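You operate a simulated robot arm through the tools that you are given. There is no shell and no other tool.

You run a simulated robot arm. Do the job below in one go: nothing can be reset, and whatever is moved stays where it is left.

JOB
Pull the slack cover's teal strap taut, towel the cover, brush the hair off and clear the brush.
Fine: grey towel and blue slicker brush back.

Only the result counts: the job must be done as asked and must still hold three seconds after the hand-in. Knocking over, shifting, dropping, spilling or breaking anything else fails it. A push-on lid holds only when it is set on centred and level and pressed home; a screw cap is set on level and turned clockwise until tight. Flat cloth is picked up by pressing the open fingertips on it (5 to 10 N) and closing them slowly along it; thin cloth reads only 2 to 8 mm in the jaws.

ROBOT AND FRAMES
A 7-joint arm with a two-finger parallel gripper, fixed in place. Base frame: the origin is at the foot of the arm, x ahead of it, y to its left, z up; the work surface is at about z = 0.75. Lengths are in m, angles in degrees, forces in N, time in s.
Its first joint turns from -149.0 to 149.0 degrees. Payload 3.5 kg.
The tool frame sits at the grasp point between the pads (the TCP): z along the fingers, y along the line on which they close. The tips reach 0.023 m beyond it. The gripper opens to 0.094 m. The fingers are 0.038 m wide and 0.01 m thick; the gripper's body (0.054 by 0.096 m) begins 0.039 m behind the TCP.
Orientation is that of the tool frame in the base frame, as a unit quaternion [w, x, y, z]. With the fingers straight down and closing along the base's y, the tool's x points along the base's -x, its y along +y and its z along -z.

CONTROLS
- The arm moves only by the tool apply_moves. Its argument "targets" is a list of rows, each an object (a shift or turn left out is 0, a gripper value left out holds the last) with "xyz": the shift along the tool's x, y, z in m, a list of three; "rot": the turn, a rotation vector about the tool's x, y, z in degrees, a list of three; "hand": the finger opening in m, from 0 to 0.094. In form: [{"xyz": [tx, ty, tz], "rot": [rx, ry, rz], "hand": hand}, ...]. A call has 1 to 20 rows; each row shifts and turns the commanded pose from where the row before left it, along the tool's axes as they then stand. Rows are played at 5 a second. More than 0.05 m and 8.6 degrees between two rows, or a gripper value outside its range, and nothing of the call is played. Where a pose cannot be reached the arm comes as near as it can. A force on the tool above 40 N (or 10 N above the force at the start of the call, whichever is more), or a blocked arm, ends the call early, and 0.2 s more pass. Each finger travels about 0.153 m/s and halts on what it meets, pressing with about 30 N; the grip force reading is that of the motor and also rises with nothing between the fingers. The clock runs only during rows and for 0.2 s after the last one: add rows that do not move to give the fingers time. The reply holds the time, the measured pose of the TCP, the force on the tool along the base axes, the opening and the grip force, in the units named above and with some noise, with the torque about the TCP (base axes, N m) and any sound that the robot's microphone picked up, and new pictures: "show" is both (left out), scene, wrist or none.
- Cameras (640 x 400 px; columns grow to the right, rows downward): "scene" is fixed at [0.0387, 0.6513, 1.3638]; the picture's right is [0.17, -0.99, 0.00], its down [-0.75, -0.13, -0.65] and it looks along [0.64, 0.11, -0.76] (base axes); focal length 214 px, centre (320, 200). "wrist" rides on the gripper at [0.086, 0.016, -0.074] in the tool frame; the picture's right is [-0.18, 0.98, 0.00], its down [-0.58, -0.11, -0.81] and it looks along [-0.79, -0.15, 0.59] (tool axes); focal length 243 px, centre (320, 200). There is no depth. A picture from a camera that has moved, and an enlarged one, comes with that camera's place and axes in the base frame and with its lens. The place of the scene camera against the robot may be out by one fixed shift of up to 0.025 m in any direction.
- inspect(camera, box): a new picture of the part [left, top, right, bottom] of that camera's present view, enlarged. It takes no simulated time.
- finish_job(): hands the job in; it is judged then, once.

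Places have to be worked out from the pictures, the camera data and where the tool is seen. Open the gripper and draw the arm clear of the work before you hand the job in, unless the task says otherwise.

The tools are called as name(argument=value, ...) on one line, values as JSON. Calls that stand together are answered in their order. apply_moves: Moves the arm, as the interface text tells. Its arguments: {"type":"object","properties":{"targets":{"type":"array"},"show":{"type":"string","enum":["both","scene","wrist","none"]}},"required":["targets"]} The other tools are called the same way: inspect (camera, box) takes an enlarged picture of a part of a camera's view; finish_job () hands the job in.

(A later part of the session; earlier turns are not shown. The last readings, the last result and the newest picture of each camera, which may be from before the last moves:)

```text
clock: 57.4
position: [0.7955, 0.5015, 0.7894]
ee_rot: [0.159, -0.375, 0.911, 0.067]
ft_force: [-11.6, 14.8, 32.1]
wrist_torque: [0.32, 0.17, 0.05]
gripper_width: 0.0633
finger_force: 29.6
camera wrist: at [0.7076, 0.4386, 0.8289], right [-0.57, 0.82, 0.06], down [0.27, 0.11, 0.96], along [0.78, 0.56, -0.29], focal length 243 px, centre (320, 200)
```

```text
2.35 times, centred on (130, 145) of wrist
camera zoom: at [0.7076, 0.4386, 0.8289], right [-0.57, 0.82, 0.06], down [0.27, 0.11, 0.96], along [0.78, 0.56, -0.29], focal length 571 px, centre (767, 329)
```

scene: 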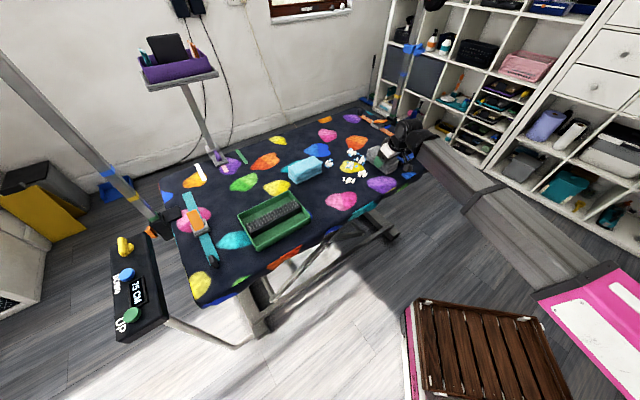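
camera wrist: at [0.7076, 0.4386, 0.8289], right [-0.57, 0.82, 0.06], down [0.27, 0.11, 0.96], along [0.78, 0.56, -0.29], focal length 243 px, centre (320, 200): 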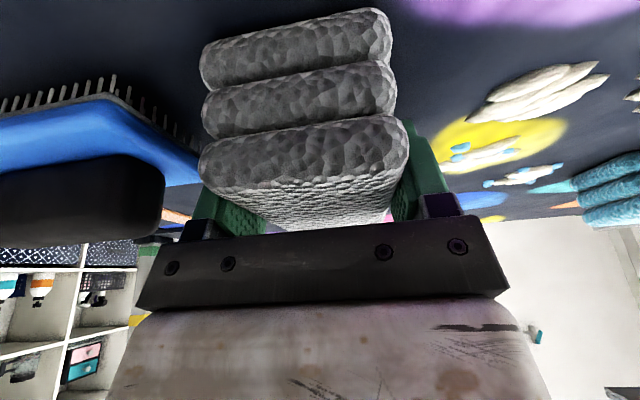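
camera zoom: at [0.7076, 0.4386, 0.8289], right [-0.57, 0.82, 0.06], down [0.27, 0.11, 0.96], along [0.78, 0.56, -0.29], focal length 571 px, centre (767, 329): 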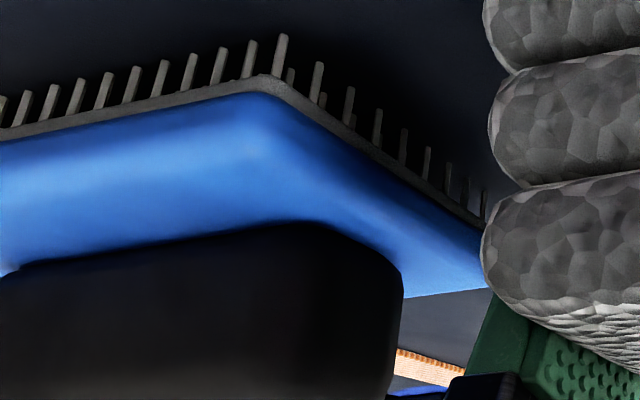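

Row one (A, B, F) is wiped. I lift clear and move to the start of the outer row, above clump G, checking that the pose can actually be reached.

apply_moves(targets=[{"xyz": [-0.0137, 0, -0.0376]}, {"xyz": [-0.0137, 0, -0.0376]}, {"xyz": [-0.021, 0.0402, 0.0077]}, {"xyz": [-0.021, 0.0402, 0.0077]}, {"xyz": [-0.021, 0.0402, 0.0077]}, {"xyz": [-0.021, 0.0402, 0.0077]}, {"xyz": [-0.021, 0.0402, 0.0077]}, {}])

inspect(camera="scene", box=[290, 100, 430, 200])

```text
clock: 59.2
position: [0.7351, 0.7225, 0.8687]
ee_rot: [0.159, -0.375, 0.911, 0.065]
ft_force: [-0.2, 0.9, -1.0]
wrist_torque: [0.0, 0.03, 0.03]
gripper_width: 0.0634
finger_force: 30.1
camera wrist: at [0.646, 0.6604, 0.9088], right [-0.57, 0.82, 0.06], down [0.27, 0.12, 0.96], along [0.78, 0.56, -0.29], focal length 243 px, centre (320, 200)
```

scene: 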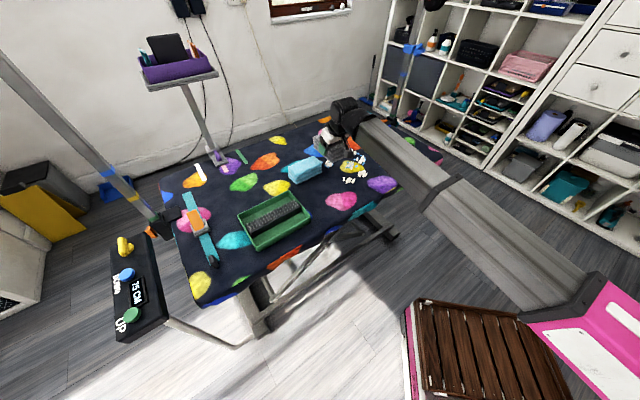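
wrist: 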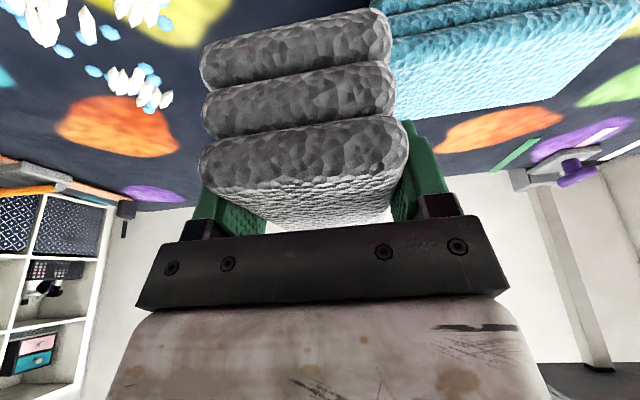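

```text
4.00 times, centred on (360, 150) of scene
camera zoom: at [0.0387, 0.6513, 1.3638], right [0.17, -0.99, 0.0], down [-0.75, -0.13, -0.65], along [0.64, 0.11, -0.76], focal length 858 px, centre (160, 400)
```

zoom: 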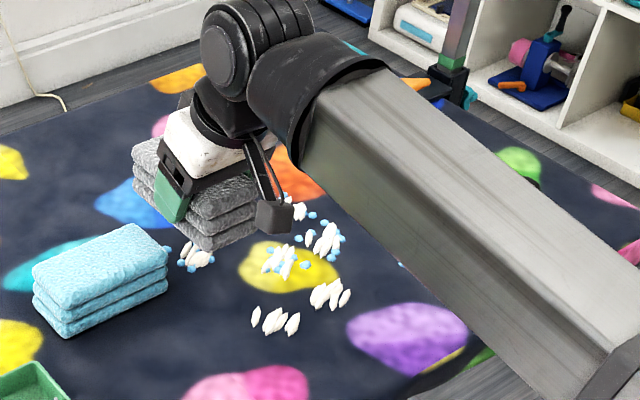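

The outer pose is reachable; the towel's edge is about 1 cm from the cyan towel, so I shift 4 mm away from it and lower toward contact.

apply_moves(targets=[{"xyz": [0.0, -0.004, 0]}, {"xyz": [0.0086, 0, 0.0237]}, {"xyz": [0.0086, 0, 0.0237]}, {"xyz": [0.0085, 0, 0.0233]}, {}], show="wrist")

```text
clock: 60.2
position: [0.7375, 0.7187, 0.8044]
ee_rot: [0.164, -0.373, 0.91, 0.07]
ft_force: [-4.2, -9.2, 32.1]
wrist_torque: [1.04, 0.97, 0.45]
gripper_width: 0.0638
finger_force: 29.7
stopped in row 5: the force on the tool passed its limit at 54 N (the readings are from after the stop); the commanded pose is now the measured one
camera wrist: at [0.6493, 0.657, 0.8425], right [-0.57, 0.82, 0.07], down [0.27, 0.1, 0.96], along [0.78, 0.56, -0.28], focal length 243 px, centre (320, 200)
```

wrist: 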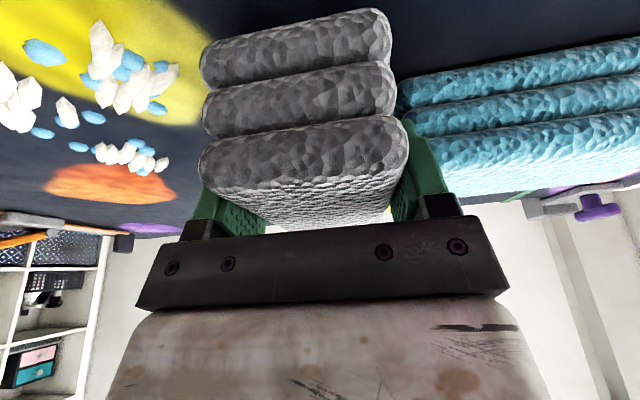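

The stop came early, and the torque puts the contact about 4 cm toward the cyan towel: my outer finger is touching its edge. I lift straight up at once and check the cyan towel.

apply_moves(targets=[{"xyz": [-0.0103, 0, -0.0282]}, {"xyz": [-0.0103, 0, -0.0282]}, {}])

inspect(camera="scene", box=[290, 110, 430, 210])

inspect(camera="wrist", box=[340, 0, 640, 200])

```text
clock: 61.0
position: [0.7387, 0.7199, 0.8618]
ee_rot: [0.162, -0.373, 0.911, 0.068]
ft_force: [0.2, 0.1, -0.8]
wrist_torque: [-0.05, 0.01, -0.03]
gripper_width: 0.0637
finger_force: 30.1
camera wrist: at [0.6505, 0.6574, 0.9009], right [-0.57, 0.82, 0.07], down [0.27, 0.11, 0.96], along [0.78, 0.56, -0.28], focal length 243 px, centre (320, 200)
```

scene: 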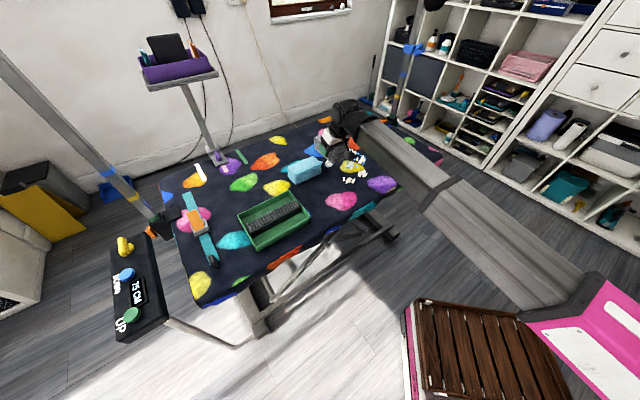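
wrist: 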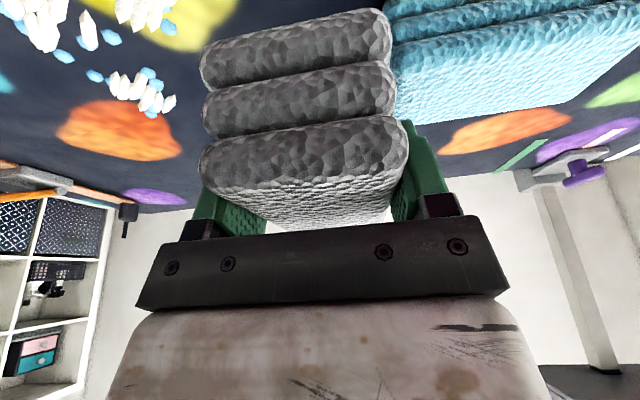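

```text
4.00 times, centred on (360, 160) of scene
camera zoom: at [0.0387, 0.6513, 1.3638], right [0.17, -0.99, 0.0], down [-0.75, -0.13, -0.65], along [0.64, 0.11, -0.76], focal length 858 px, centre (160, 360)
```

zoom: 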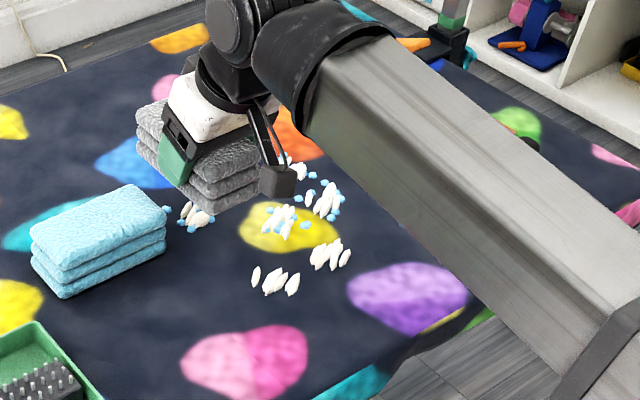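

```text
2.00 times, centred on (490, 100) of wrist
camera zoom: at [0.6505, 0.6574, 0.9009], right [-0.57, 0.82, 0.07], down [0.27, 0.11, 0.96], along [0.78, 0.56, -0.28], focal length 485 px, centre (-20, 400)
```

zoom: 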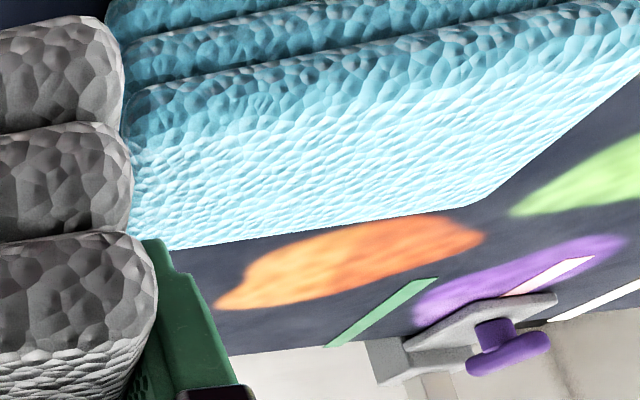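

The cyan towel appears essentially where it was (about 2 mm at most). My fingers extend ~4.5 cm to that side, so I shift 1 cm further away — the towel still covers clump G's drops — and lower again gently.

apply_moves(targets=[{"xyz": [0.0, -0.0105, 0]}, {"xyz": [0.0079, 0, 0.0216]}, {"xyz": [0.0079, 0, 0.0216]}, {"xyz": [0.0075, 0, 0.0206]}, {}])

inspect(camera="scene", box=[290, 110, 430, 210])

```text
clock: 62.2
position: [0.7461, 0.7136, 0.792]
ee_rot: [0.162, -0.373, 0.911, 0.069]
ft_force: [-0.4, 0.6, -1.3]
wrist_torque: [0.02, 0.02, 0.04]
gripper_width: 0.0633
finger_force: 30.1
camera wrist: at [0.6583, 0.6515, 0.8313], right [-0.57, 0.82, 0.07], down [0.27, 0.11, 0.96], along [0.78, 0.56, -0.28], focal length 243 px, centre (320, 200)
```

scene: 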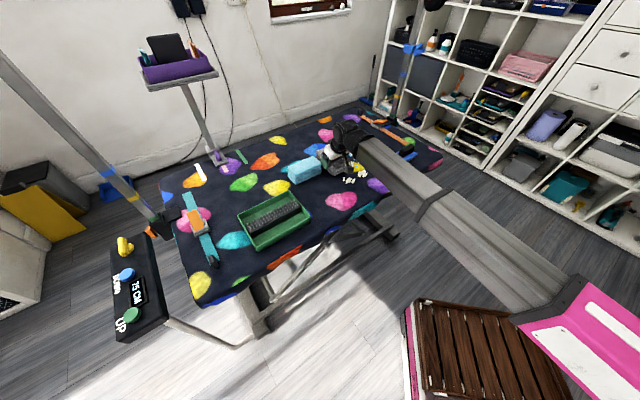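
wrist: 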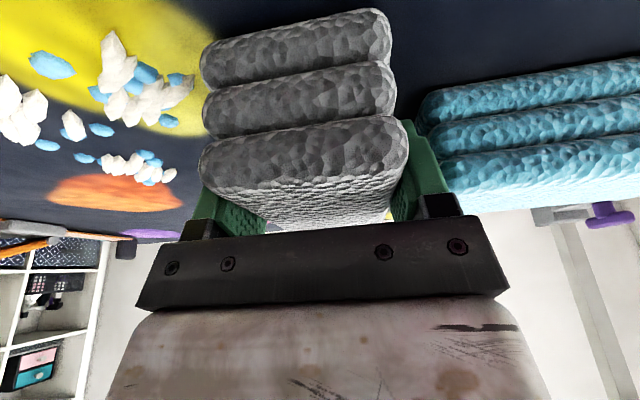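

```text
4.00 times, centred on (360, 160) of scene
camera zoom: at [0.0387, 0.6513, 1.3638], right [0.17, -0.99, 0.0], down [-0.75, -0.13, -0.65], along [0.64, 0.11, -0.76], focal length 858 px, centre (160, 360)
```

zoom: 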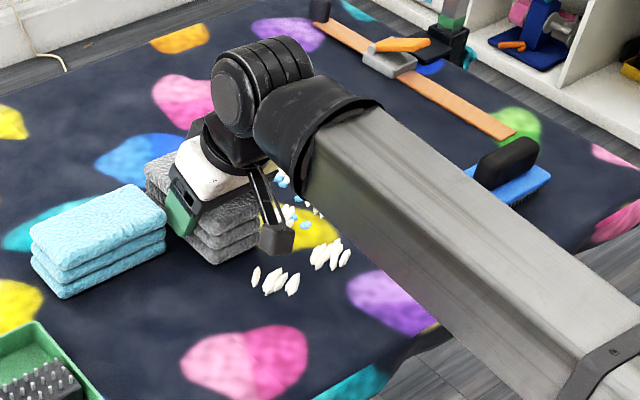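

apply_moves(targets=[{"xyz": [0.0006, 0, 0.0016]}, {}], show="none")

```text
clock: 62.9
position: [0.7457, 0.7127, 0.7913]
ee_rot: [0.162, -0.374, 0.911, 0.068]
ft_force: [0.1, -0.1, -1.2]
wrist_torque: [-0.02, 0.0, 0.02]
gripper_width: 0.0637
finger_force: 30.5
```

apply_moves(targets=[{"xyz": [0.0004, 0, 0.0012]}, {}], show="none")

```text
clock: 63.5
position: [0.7459, 0.7138, 0.7889]
ee_rot: [0.163, -0.373, 0.911, 0.068]
ft_force: [-0.9, 0.4, 2.8]
wrist_torque: [-0.21, 0.13, -0.07]
gripper_width: 0.0636
finger_force: 30.2
```

Light contact; I press a little and start the outer pass, sliding away from the cyan towel.

apply_moves(targets=[{"xyz": [0.0002, -0.008, 0.0006]}, {"xyz": [0, -0.01, 0]}, {"xyz": [0, -0.01, 0]}, {"xyz": [0, -0.01, 0]}, {}], show="none")

```text
clock: 64.7
position: [0.7737, 0.6876, 0.7898]
ee_rot: [0.164, -0.374, 0.91, 0.07]
ft_force: [-8.0, 8.3, 21.6]
wrist_torque: [-0.6, 0.57, -0.41]
gripper_width: 0.0634
finger_force: 29.8
```

apply_moves(targets=[{"xyz": [0, -0.01, 0]}, {"xyz": [0, -0.01, 0]}, {"xyz": [0, -0.01, 0]}, {"xyz": [0, -0.01, 0]}, {"xyz": [0, -0.01, 0]}, {"xyz": [0, -0.01, 0]}, {}])

inspect(camera="scene", box=[290, 110, 430, 210])

```text
clock: 66.2
position: [0.8166, 0.6424, 0.7886]
ee_rot: [0.162, -0.374, 0.91, 0.069]
ft_force: [-8.2, 4.6, 18.7]
wrist_torque: [-0.25, 0.12, -0.06]
gripper_width: 0.0637
finger_force: 30.2
camera wrist: at [0.7275, 0.5808, 0.828], right [-0.57, 0.82, 0.07], down [0.27, 0.11, 0.96], along [0.78, 0.56, -0.28], focal length 243 px, centre (320, 200)
```

scene: 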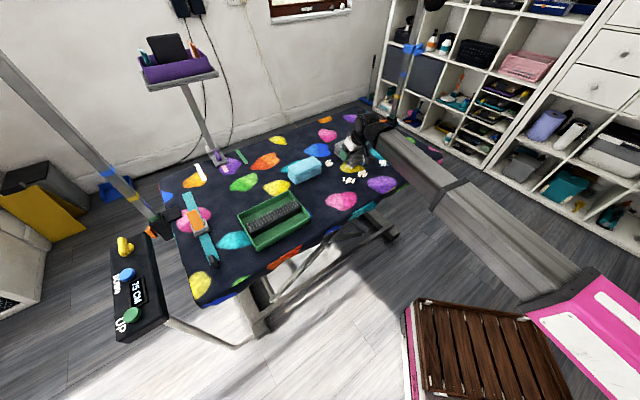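
wrist: 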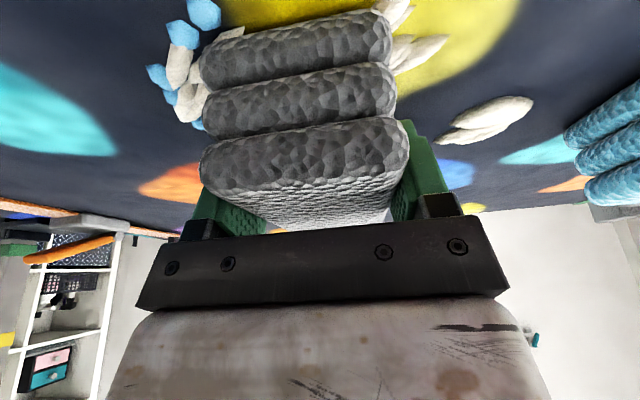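

```text
4.00 times, centred on (360, 160) of scene
camera zoom: at [0.0387, 0.6513, 1.3638], right [0.17, -0.99, 0.0], down [-0.75, -0.13, -0.65], along [0.64, 0.11, -0.76], focal length 858 px, centre (160, 360)
```

zoom: 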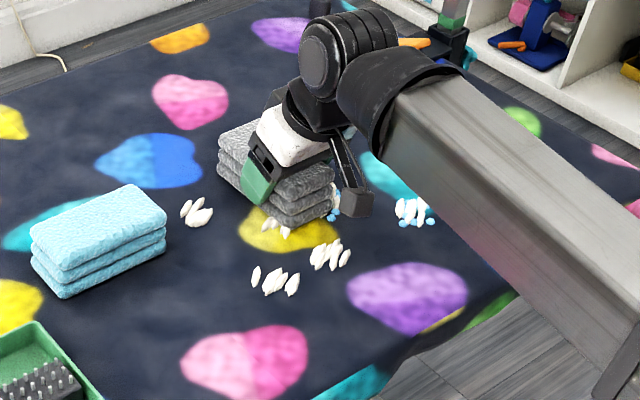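

G and C are dry now; F still shows some drops and will need another stroke. I continue this pass over D and E.

apply_moves(targets=[{"xyz": [0, -0.01, 0]}, {"xyz": [0, -0.01, 0]}, {"xyz": [0, -0.01, 0]}, {"xyz": [0, -0.01, 0]}, {"xyz": [0, -0.01, 0]}, {"xyz": [0, -0.01, 0]}, {"xyz": [0, -0.01, 0]}, {}])

inspect(camera="scene", box=[290, 110, 430, 210])

```text
clock: 68.0
position: [0.8633, 0.5947, 0.7897]
ee_rot: [0.163, -0.374, 0.91, 0.07]
ft_force: [-10.9, 13.4, 33.3]
wrist_torque: [-0.1, 0.32, -0.1]
gripper_width: 0.0637
finger_force: 30.0
camera wrist: at [0.7745, 0.5328, 0.8276], right [-0.57, 0.82, 0.07], down [0.27, 0.1, 0.96], along [0.78, 0.56, -0.28], focal length 243 px, centre (320, 200)
```

scene: 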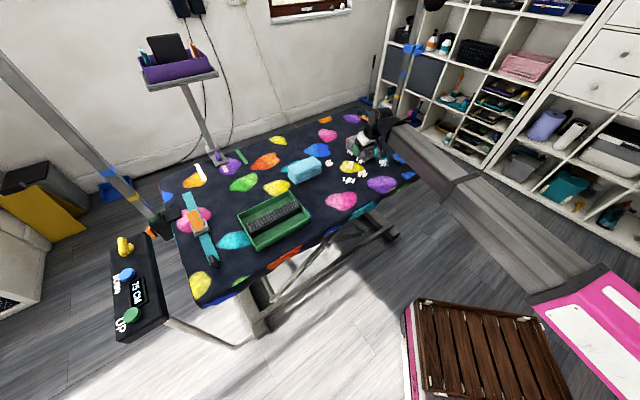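
wrist: 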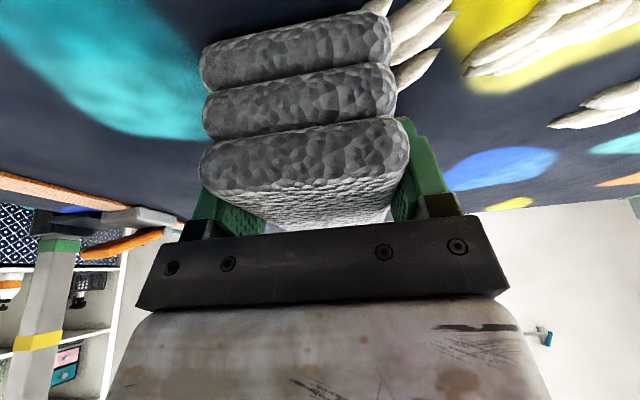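

```text
4.00 times, centred on (360, 160) of scene
camera zoom: at [0.0387, 0.6513, 1.3638], right [0.17, -0.99, 0.0], down [-0.75, -0.13, -0.65], along [0.64, 0.11, -0.76], focal length 858 px, centre (160, 360)
```

zoom: 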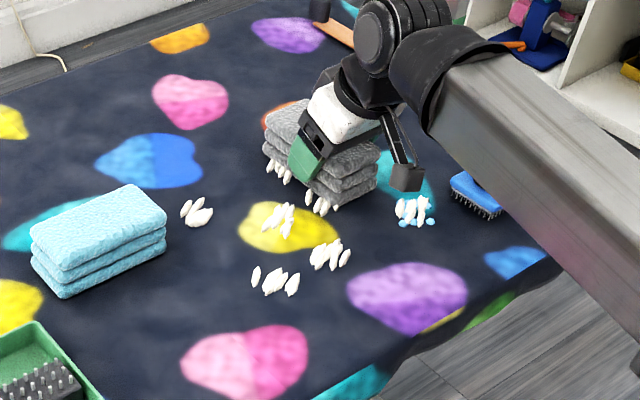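

C, D and E look dry. I ease off slightly, slide another 1.5 cm to finish, then lift and look.

apply_moves(targets=[{"xyz": [-0.0002, -0.0075, -0.0005]}, {"xyz": [0, -0.0075, 0]}, {}, {"xyz": [-0.0137, 0, -0.0376]}, {"xyz": [-0.0137, 0, -0.0376]}, {}])

inspect(camera="scene", box=[290, 110, 430, 210])

inspect(camera="wrist", box=[0, 0, 300, 180])

```text
clock: 69.5
position: [0.8738, 0.5848, 0.8691]
ee_rot: [0.162, -0.374, 0.911, 0.068]
ft_force: [1.0, 0.5, -0.1]
wrist_torque: [-0.01, 0.02, 0.01]
gripper_width: 0.0635
finger_force: 30.1
camera wrist: at [0.786, 0.5224, 0.9076], right [-0.57, 0.82, 0.07], down [0.27, 0.11, 0.96], along [0.78, 0.56, -0.28], focal length 243 px, centre (320, 200)
```

scene: 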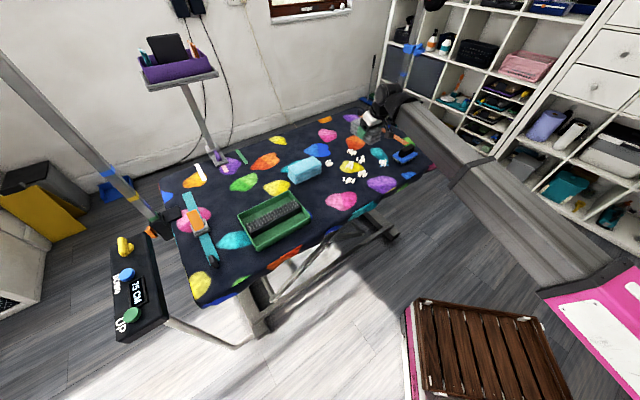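
wrist: 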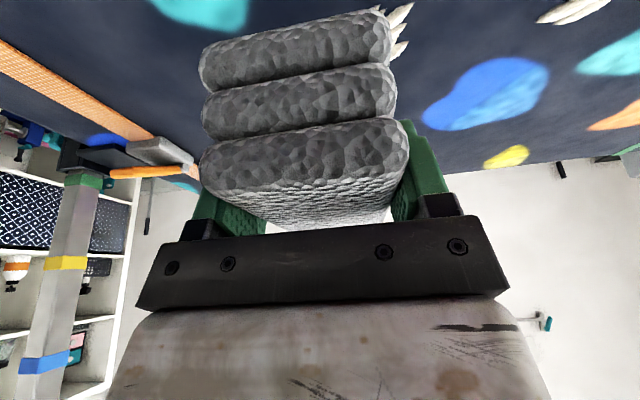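

```text
4.00 times, centred on (360, 160) of scene
camera zoom: at [0.0387, 0.6513, 1.3638], right [0.17, -0.99, 0.0], down [-0.75, -0.13, -0.65], along [0.64, 0.11, -0.76], focal length 858 px, centre (160, 360)
```

zoom: 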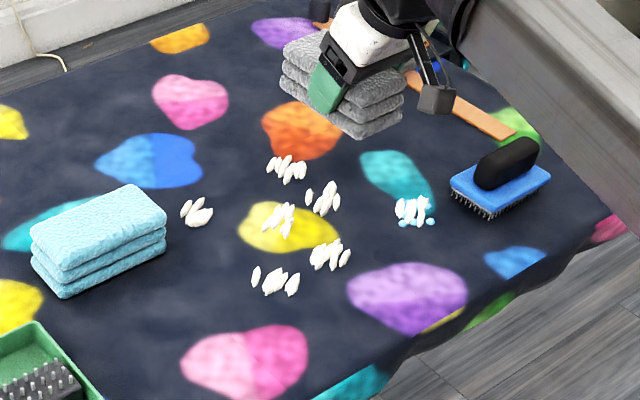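

```text
2.13 times, centred on (150, 90) of wrist
camera zoom: at [0.786, 0.5224, 0.9076], right [-0.57, 0.82, 0.07], down [0.27, 0.11, 0.96], along [0.78, 0.56, -0.28], focal length 518 px, centre (683, 435)
```

zoom: 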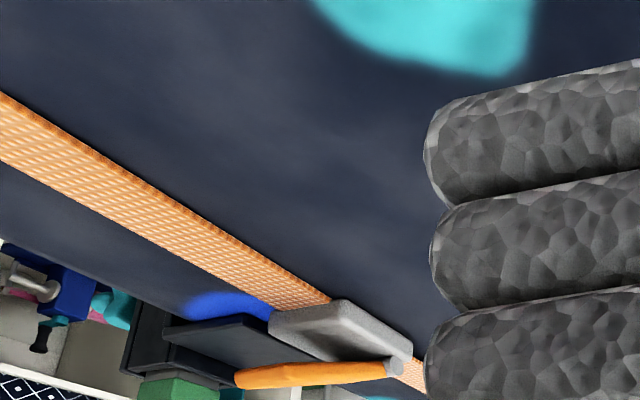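

Everything is dry except a few drops left at clump F. I'll give F extra strokes in the near–far direction, keeping the fingers ~1.5 cm clear of the brush.

apply_moves(targets=[{"xyz": [0.0371, 0.0023, -0.0135]}, {"xyz": [0.0371, 0.0023, -0.0135]}, {"xyz": [0.0371, 0.0023, -0.0135]}, {"xyz": [0.0083, 0, 0.0228]}, {"xyz": [0.0083, 0, 0.0228]}, {}])

inspect(camera="scene", box=[330, 110, 450, 190])

inspect(camera="wrist", box=[0, 0, 300, 180])

```text
clock: 70.8
position: [0.7848, 0.5034, 0.8198]
ee_rot: [0.163, -0.374, 0.911, 0.069]
ft_force: [-0.6, 0.0, -1.4]
wrist_torque: [-0.02, 0.05, 0.02]
gripper_width: 0.0635
finger_force: 30.1
camera wrist: at [0.6957, 0.4416, 0.8585], right [-0.57, 0.82, 0.07], down [0.27, 0.11, 0.96], along [0.78, 0.56, -0.28], focal length 243 px, centre (320, 200)
```

scene: 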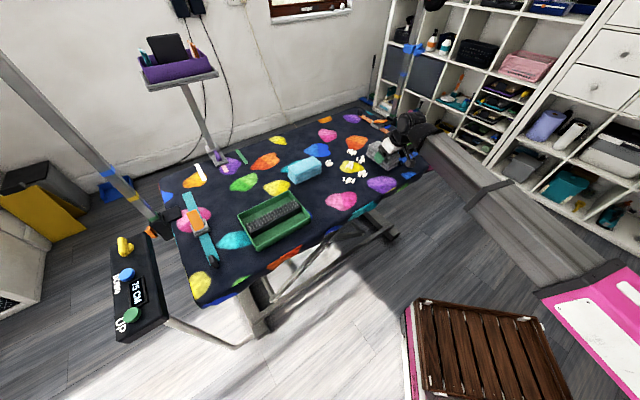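
wrist: 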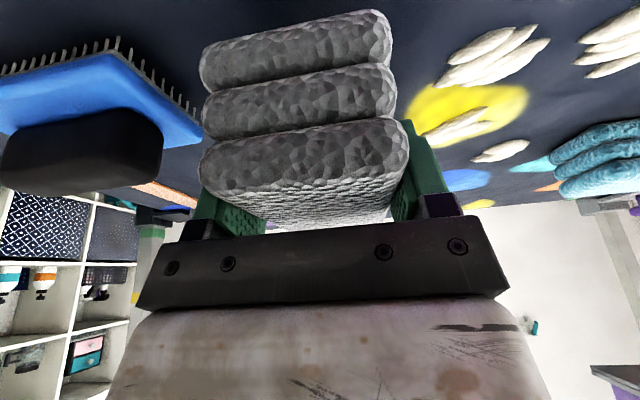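

```text
5.00 times, centred on (390, 150) of scene
camera zoom: at [0.0387, 0.6513, 1.3638], right [0.17, -0.99, 0.0], down [-0.75, -0.13, -0.65], along [0.64, 0.11, -0.76], focal length 1072 px, centre (-30, 450)
```

zoom: 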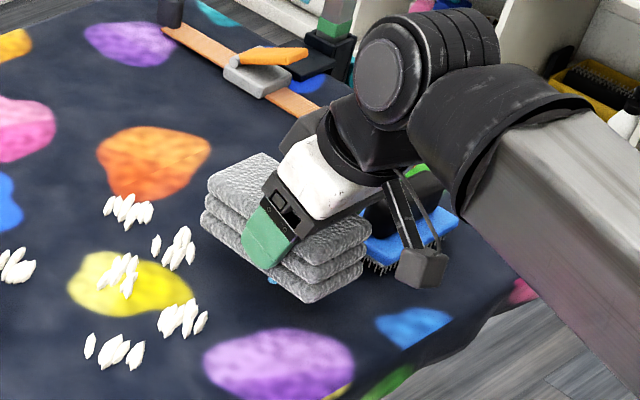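

```text
2.13 times, centred on (150, 90) of wrist
camera zoom: at [0.6957, 0.4416, 0.8585], right [-0.57, 0.82, 0.07], down [0.27, 0.11, 0.96], along [0.78, 0.56, -0.28], focal length 518 px, centre (683, 435)
```

zoom: 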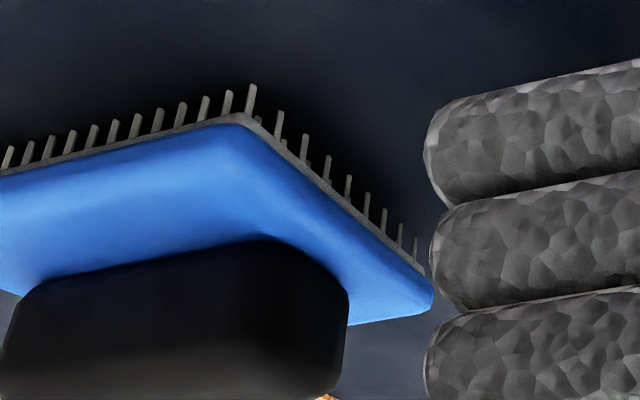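

apply_moves(targets=[{"xyz": [0.0046, 0, 0.0127]}, {"xyz": [0.0046, 0, 0.0127]}, {"xyz": [0.0005, 0, 0.0014]}, {}], show="none")

```text
clock: 71.8
position: [0.7861, 0.5046, 0.7923]
ee_rot: [0.163, -0.373, 0.911, 0.069]
ft_force: [-0.5, 0.2, -0.4]
wrist_torque: [0.0, -0.01, 0.0]
gripper_width: 0.0637
finger_force: 29.9
```

apply_moves(targets=[{"xyz": [0.0007, 0, 0.002]}, {"xyz": [0.0001, 0, 0.0003]}, {}], show="none")

```text
clock: 72.7
position: [0.7841, 0.5053, 0.7886]
ee_rot: [0.162, -0.373, 0.911, 0.068]
ft_force: [-0.2, 0.6, -1.0]
wrist_torque: [-0.04, 0.03, 0.0]
gripper_width: 0.0636
finger_force: 29.2
```

apply_moves(targets=[{"xyz": [0.0003, 0, 0.0009]}, {}], show="none")

```text
clock: 73.2
position: [0.7857, 0.505, 0.7889]
ee_rot: [0.163, -0.374, 0.91, 0.068]
ft_force: [0.7, 2.5, 11.0]
wrist_torque: [-0.37, -0.07, 0.02]
gripper_width: 0.0637
finger_force: 29.9
```

Contact at 11 N. I stroke outward and back over clump F a few times, staying at this distance from the brush.

apply_moves(targets=[{"xyz": [-0.0093, 0, 0.0037]}, {"xyz": [-0.0094, 0, 0.0034]}, {"xyz": [-0.0094, 0, 0.0034]}, {"xyz": [-0.0094, 0, 0.0034]}, {"xyz": [0.0094, 0, -0.0034]}, {"xyz": [0.0094, 0, -0.0034]}, {"xyz": [0.0094, 0, -0.0034]}, {"xyz": [0.0094, 0, -0.0034]}, {"xyz": [0.0094, 0, -0.0034]}, {}], show="none")

```text
clock: 75.5
position: [0.7761, 0.5002, 0.7896]
ee_rot: [0.164, -0.373, 0.91, 0.069]
ft_force: [12.1, 10.8, 30.6]
wrist_torque: [-0.15, -0.08, 0.06]
gripper_width: 0.0632
finger_force: 29.8
```

apply_moves(targets=[{"xyz": [-0.0096, 0, 0.0028]}, {"xyz": [-0.0094, 0, 0.0034]}, {"xyz": [-0.0094, 0, 0.0034]}, {"xyz": [-0.0094, 0, 0.0034]}, {"xyz": [0.0, 0.01, 0.0]}, {"xyz": [0.0, 0.01, 0.0]}, {"xyz": [0.0, 0.01, 0.0]}, {"xyz": [0.0, 0.01, 0.0]}, {"xyz": [-0.0137, 0, -0.0376]}, {"xyz": [-0.0137, 0, -0.0376]}, {"xyz": [0, 0.03, 0]}, {"xyz": [0, 0.03, 0]}, {}])

inspect(camera="scene", box=[330, 110, 450, 190])

inspect(camera="wrist", box=[0, 0, 300, 180])

```text
clock: 78.2
position: [0.7325, 0.5959, 0.8674]
ee_rot: [0.163, -0.372, 0.911, 0.068]
ft_force: [0.2, -1.4, -1.4]
wrist_torque: [-0.01, -0.02, 0.0]
gripper_width: 0.0636
finger_force: 29.9
camera wrist: at [0.6449, 0.5329, 0.9063], right [-0.57, 0.82, 0.07], down [0.27, 0.11, 0.96], along [0.78, 0.56, -0.28], focal length 243 px, centre (320, 200)
```

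scene: 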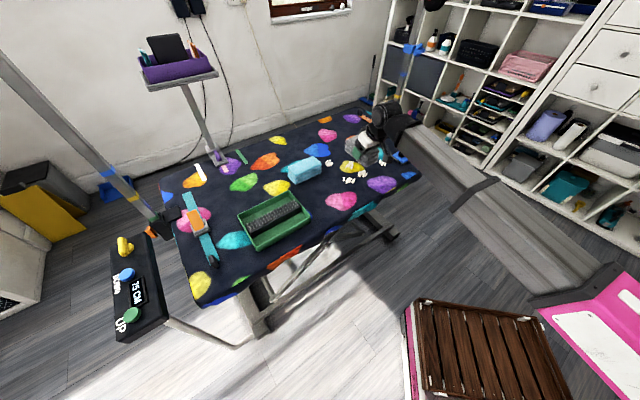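
wrist: 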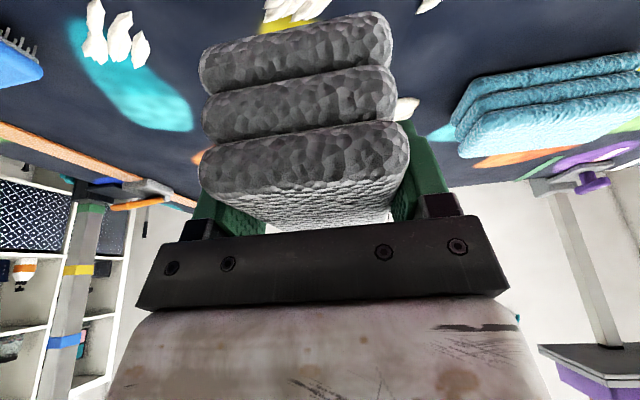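

```text
5.00 times, centred on (390, 150) of scene
camera zoom: at [0.0387, 0.6513, 1.3638], right [0.17, -0.99, 0.0], down [-0.75, -0.13, -0.65], along [0.64, 0.11, -0.76], focal length 1072 px, centre (-30, 450)
```

zoom: 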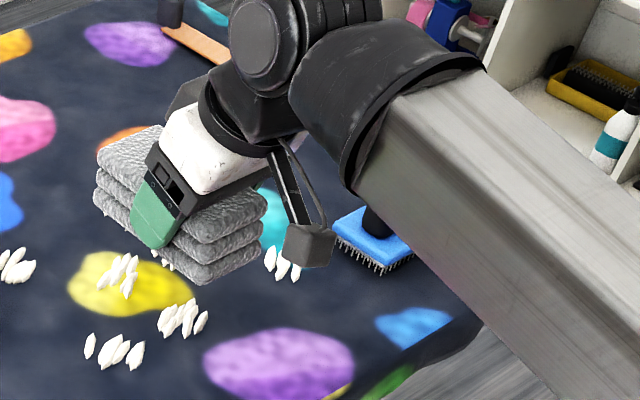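

```text
2.13 times, centred on (150, 90) of wrist
camera zoom: at [0.6449, 0.5329, 0.9063], right [-0.57, 0.82, 0.07], down [0.27, 0.11, 0.96], along [0.78, 0.56, -0.28], focal length 518 px, centre (683, 435)
```

zoom: 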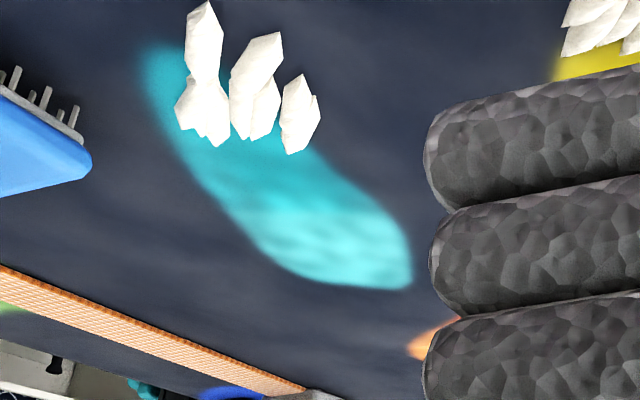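

All the water is gone, including at F. Now I take the towel back: raise, swing it back 90° and return to the recorded grasp pose.

apply_moves(targets=[{"xyz": [0.0103, 0.0345, -0.026]}, {"xyz": [0.0103, 0.0345, -0.026]}, {"xyz": [0.0103, 0.0345, -0.026]}, {"rot": [2.838, -0.022, 7.646]}, {"rot": [2.838, -0.022, 7.646]}, {"rot": [2.838, -0.022, 7.646]}, {"rot": [2.838, -0.022, 7.646]}, {"rot": [2.838, -0.022, 7.646]}, {"rot": [2.838, -0.022, 7.646]}, {"rot": [2.838, -0.022, 7.646]}, {"rot": [2.838, -0.022, 7.646]}, {"rot": [2.838, -0.022, 7.646]}, {"rot": [2.838, -0.022, 7.646]}, {"rot": [2.838, -0.022, 7.646]}, {}])

```text
clock: 81.5
position: [0.6253, 0.6312, 0.9314]
ee_rot: [0.163, 0.379, 0.909, -0.068]
ft_force: [-0.1, 0.6, -0.6]
wrist_torque: [0.02, -0.02, 0.01]
gripper_width: 0.0635
finger_force: 30.1
camera wrist: at [0.5594, 0.7196, 0.9702], right [0.82, 0.57, 0.06], down [0.11, -0.27, 0.96], along [0.56, -0.78, -0.28], focal length 243 px, centre (320, 200)
```

scene: 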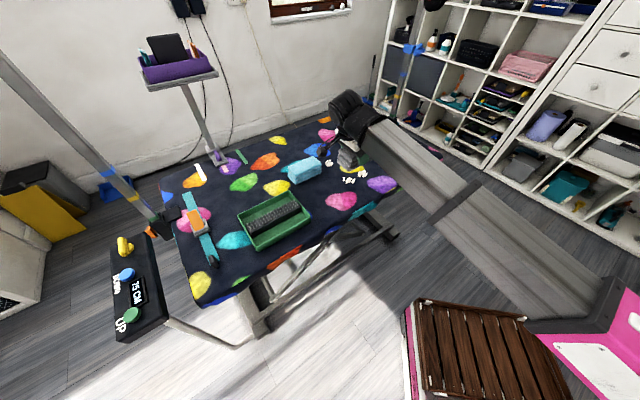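
wrist: 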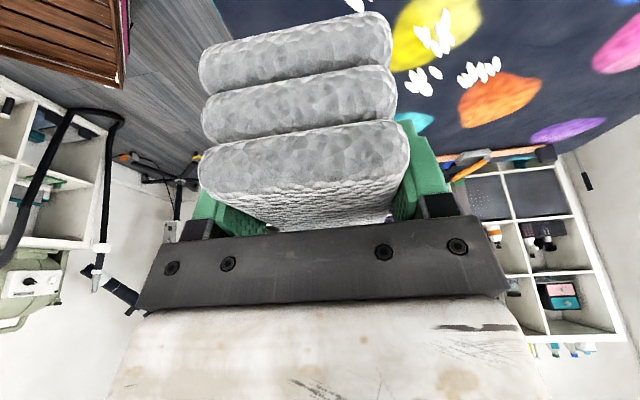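

apply_moves(targets=[{"xyz": [0.04, 0.0045, 0.0141]}, {"xyz": [0.04, 0.0045, 0.0141]}, {"xyz": [0.04, 0.0045, 0.0141]}, {}])

inspect(camera="scene", box=[270, 120, 390, 220])

```text
clock: 82.5
position: [0.5651, 0.7104, 0.8529]
ee_rot: [0.163, 0.378, 0.909, -0.067]
ft_force: [-0.3, -0.7, -0.7]
wrist_torque: [0.01, 0.0, -0.02]
gripper_width: 0.0636
finger_force: 30.6
camera wrist: at [0.5004, 0.7984, 0.8921], right [0.82, 0.57, 0.06], down [0.11, -0.27, 0.96], along [0.56, -0.78, -0.28], focal length 243 px, centre (320, 200)
```

scene: 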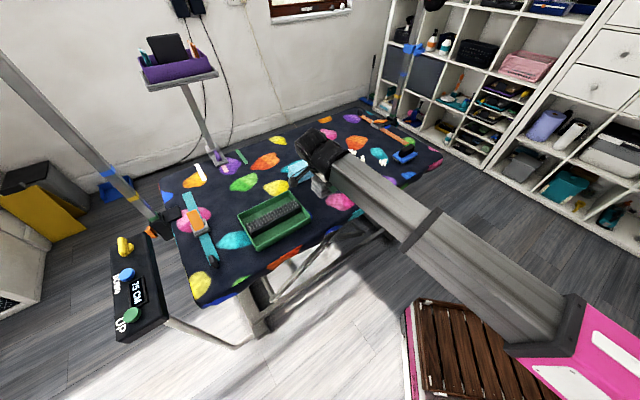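
wrist: 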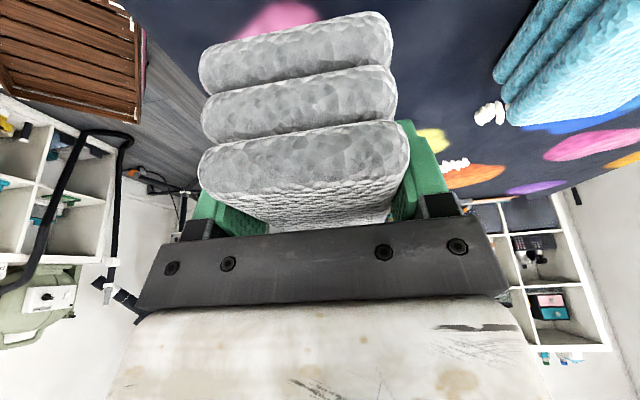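

```text
4.00 times, centred on (330, 170) of scene
camera zoom: at [0.0387, 0.6513, 1.3638], right [0.17, -0.99, 0.0], down [-0.75, -0.13, -0.65], along [0.64, 0.11, -0.76], focal length 858 px, centre (280, 320)
```

zoom: 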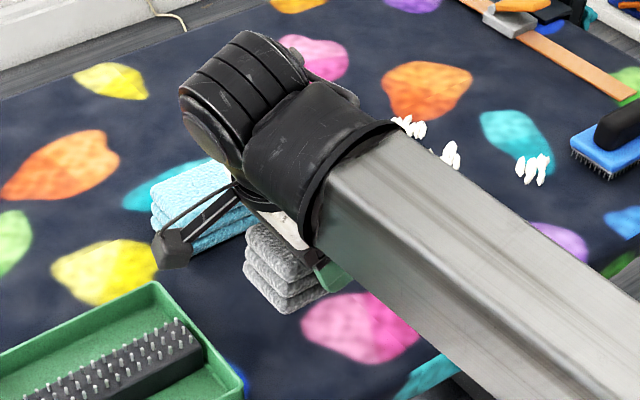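

apply_moves(targets=[{"xyz": [0.0103, 0, 0.0281]}, {"xyz": [0.0103, 0, 0.0281]}, {}], show="none")

```text
clock: 83.2
position: [0.5663, 0.7095, 0.7925]
ee_rot: [0.163, 0.377, 0.909, -0.067]
ft_force: [0.8, -0.3, -1.7]
wrist_torque: [0.03, 0.02, -0.01]
gripper_width: 0.0637
finger_force: 29.9
```

apply_moves(targets=[{"xyz": [0.0005, 0, 0.0014]}, {"xyz": [0.0005, 0, 0.0014]}, {}], show="none")

```text
clock: 84.0
position: [0.5671, 0.7095, 0.7875]
ee_rot: [0.163, 0.377, 0.909, -0.067]
ft_force: [0.0, -0.4, 0.3]
wrist_torque: [0.0, -0.01, 0.04]
gripper_width: 0.0635
finger_force: 29.7
```

apply_moves(targets=[{"xyz": [0.0003, 0, 0.0009]}, {}], show="none")

```text
clock: 84.7
position: [0.5669, 0.7086, 0.7878]
ee_rot: [0.163, 0.378, 0.909, -0.066]
ft_force: [3.3, 4.8, 16.9]
wrist_torque: [0.66, 0.69, -0.3]
gripper_width: 0.0636
finger_force: 29.8
```

The towel rests on the cover at its original spot. I ease the press, open the jaws and lift straight out.

apply_moves(targets=[{"xyz": [-0.0002, 0, -0.0006]}, {"hand": 0.07}, {"hand": 0.08}, {"hand": 0.094}, {"hand": 0.094}, {"xyz": [-0.0103, 0, -0.0281]}, {"xyz": [-0.0103, 0, -0.0281]}, {"xyz": [-0.0154, 0, -0.0422]}, {}])

inspect(camera="wrist", box=[180, 0, 640, 200])

```text
clock: 86.7
position: [0.5685, 0.7096, 0.89]
ee_rot: [0.163, 0.377, 0.909, -0.068]
ft_force: [-0.3, -0.1, -0.1]
wrist_torque: [0.01, 0.02, 0.0]
gripper_width: 0.0937
finger_force: 0.1
camera wrist: at [0.5032, 0.7979, 0.9292], right [0.82, 0.57, 0.06], down [0.11, -0.27, 0.96], along [0.56, -0.78, -0.28], focal length 243 px, centre (320, 200)
```

scene: 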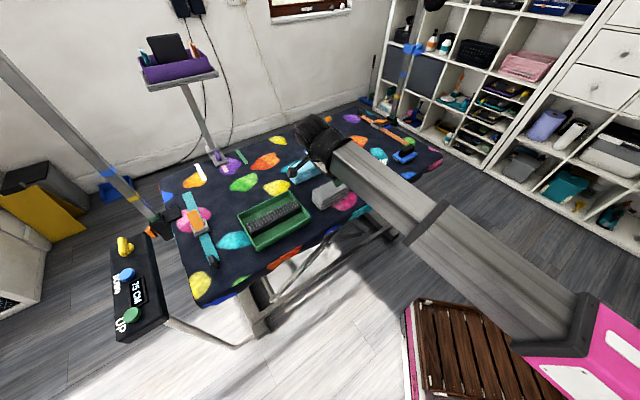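
wrist: 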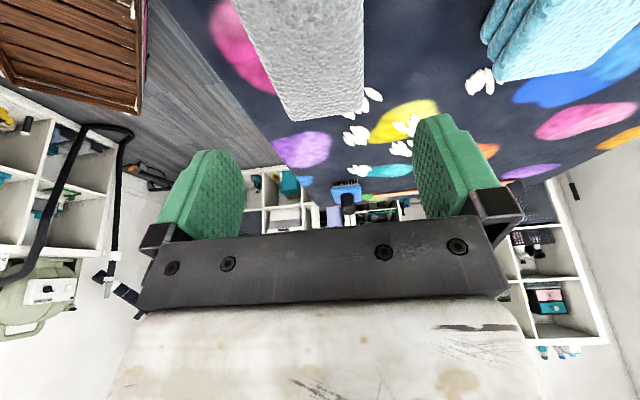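

```text
1.39 times, centred on (410, 100) of wrist
camera zoom: at [0.5032, 0.7979, 0.9292], right [0.82, 0.57, 0.06], down [0.11, -0.27, 0.96], along [0.56, -0.78, -0.28], focal length 338 px, centre (195, 339)
```

zoom: 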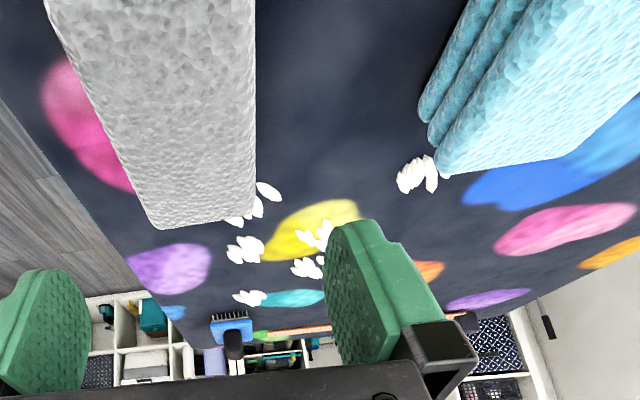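

The grey towel is back where it was and no drops remain anywhere. Next I move over toward the blue brush for a close view, keeping the same hand orientation.

apply_moves(targets=[{"xyz": [-0.0402, -0.0032, 0.0042]}, {"xyz": [-0.0402, -0.0032, 0.0042]}, {"xyz": [-0.0402, -0.0032, 0.0042]}, {"xyz": [-0.0402, -0.0032, 0.0042]}, {"xyz": [-0.0402, -0.0032, 0.0042]}, {"xyz": [-0.0402, -0.0032, 0.0042]}, {}])

inspect(camera="wrist", box=[200, 0, 440, 160])

inspect(camera="scene", box=[340, 110, 440, 190])

inspect(camera="scene", box=[270, 120, 390, 220])

```text
clock: 88.2
position: [0.7173, 0.5315, 0.953]
ee_rot: [0.163, 0.377, 0.909, -0.066]
ft_force: [-1.0, -0.6, -0.7]
wrist_torque: [-0.01, -0.02, 0.0]
gripper_width: 0.094
finger_force: 0.0
camera wrist: at [0.652, 0.6193, 0.9916], right [0.82, 0.57, 0.06], down [0.11, -0.27, 0.96], along [0.56, -0.78, -0.28], focal length 243 px, centre (320, 200)
```

scene: 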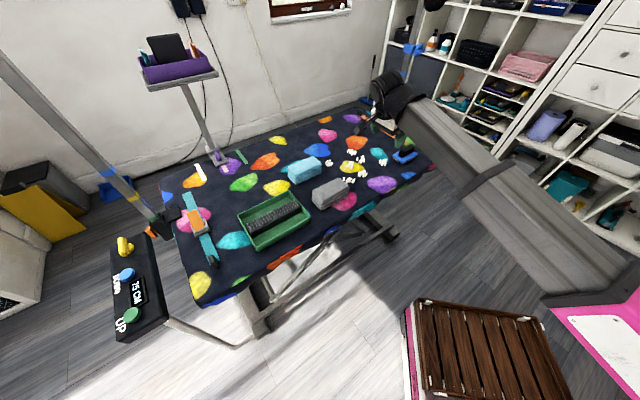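
wrist: 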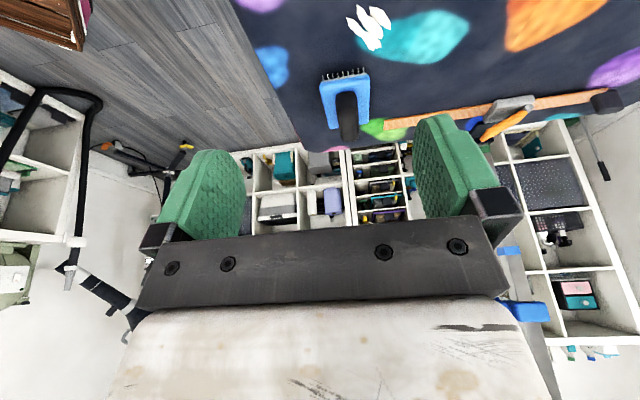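

```text
2.50 times, centred on (320, 80) of wrist
camera zoom: at [0.652, 0.6193, 0.9916], right [0.82, 0.57, 0.06], down [0.11, -0.27, 0.96], along [0.56, -0.78, -0.28], focal length 606 px, centre (320, 500)
```

zoom: 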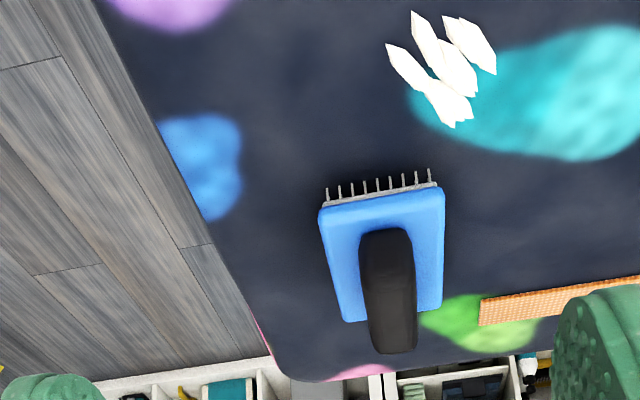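

```text
5.00 times, centred on (390, 150) of scene
camera zoom: at [0.0387, 0.6513, 1.3638], right [0.17, -0.99, 0.0], down [-0.75, -0.13, -0.65], along [0.64, 0.11, -0.76], focal length 1072 px, centre (-30, 450)
```

zoom: 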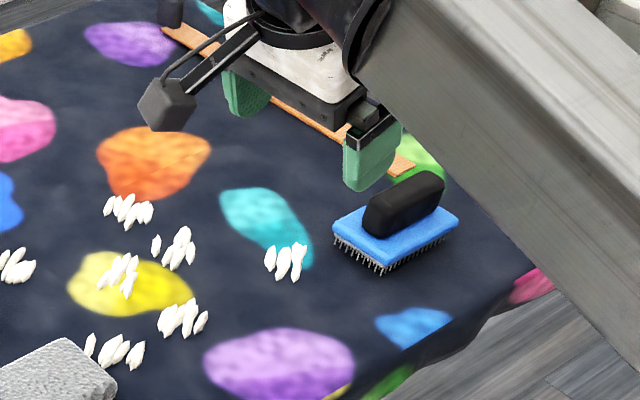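

```text
4.00 times, centred on (330, 170) of scene
camera zoom: at [0.0387, 0.6513, 1.3638], right [0.17, -0.99, 0.0], down [-0.75, -0.13, -0.65], along [0.64, 0.11, -0.76], focal length 858 px, centre (280, 320)
```

zoom: 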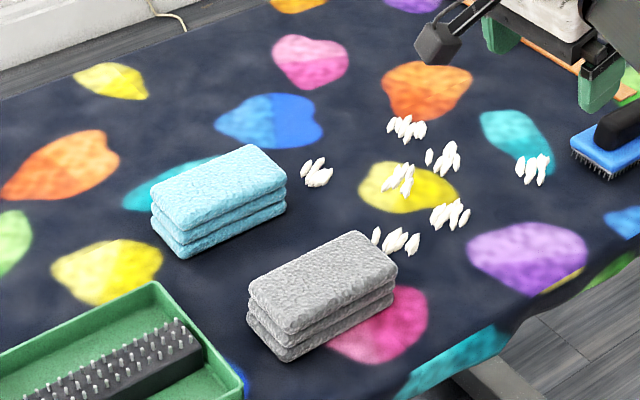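

The brush plate is ~0.096 × 0.06 m centred near (0.856, 0.414), with a black handle bar ~2.5 cm thick running along it, top at z≈0.81. I move above it with the jaws set across the handle.

apply_moves(targets=[{"xyz": [-0.0378, 0.0041, 0.0281], "hand": 0.07}, {"xyz": [-0.0378, 0.0041, 0.0281], "hand": 0.06}, {"xyz": [-0.0378, 0.0041, 0.0281]}, {"xyz": [-0.0378, 0.0041, 0.0281]}, {}])

inspect(camera="wrist", box=[220, 0, 440, 180])

```text
clock: 89.5
position: [0.8542, 0.416, 0.9]
ee_rot: [0.163, 0.377, 0.909, -0.067]
ft_force: [-0.1, 0.1, 1.0]
wrist_torque: [0.02, 0.04, 0.01]
gripper_width: 0.0601
finger_force: 0.0
camera wrist: at [0.7896, 0.5043, 0.9391], right [0.82, 0.57, 0.06], down [0.11, -0.27, 0.96], along [0.56, -0.78, -0.28], focal length 243 px, centre (320, 200)
```

scene: 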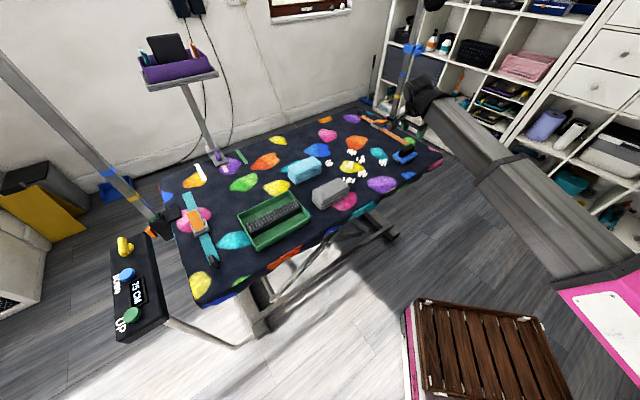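
wrist: 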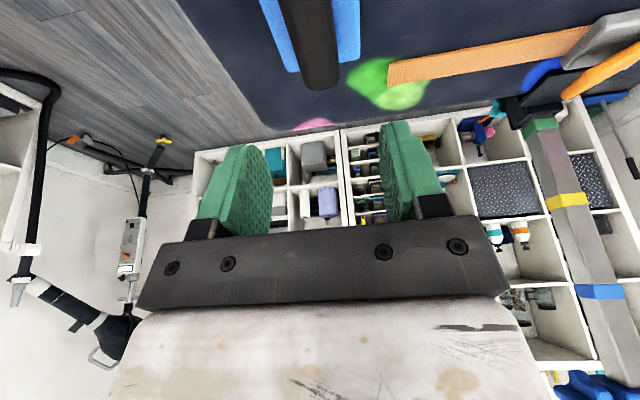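

```text
2.22 times, centred on (330, 90) of wrist
camera zoom: at [0.7896, 0.5043, 0.9391], right [0.82, 0.57, 0.06], down [0.11, -0.27, 0.96], along [0.56, -0.78, -0.28], focal length 539 px, centre (298, 444)
```

zoom: 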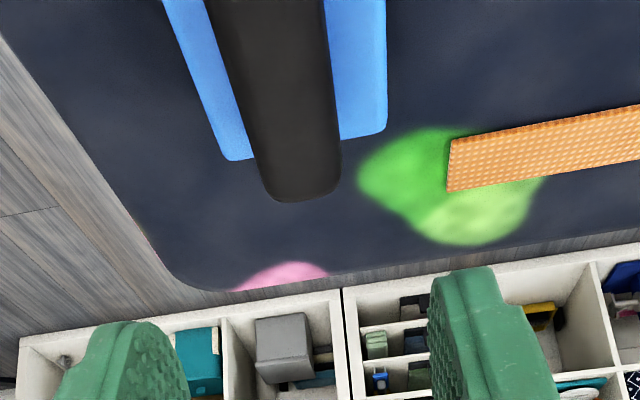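

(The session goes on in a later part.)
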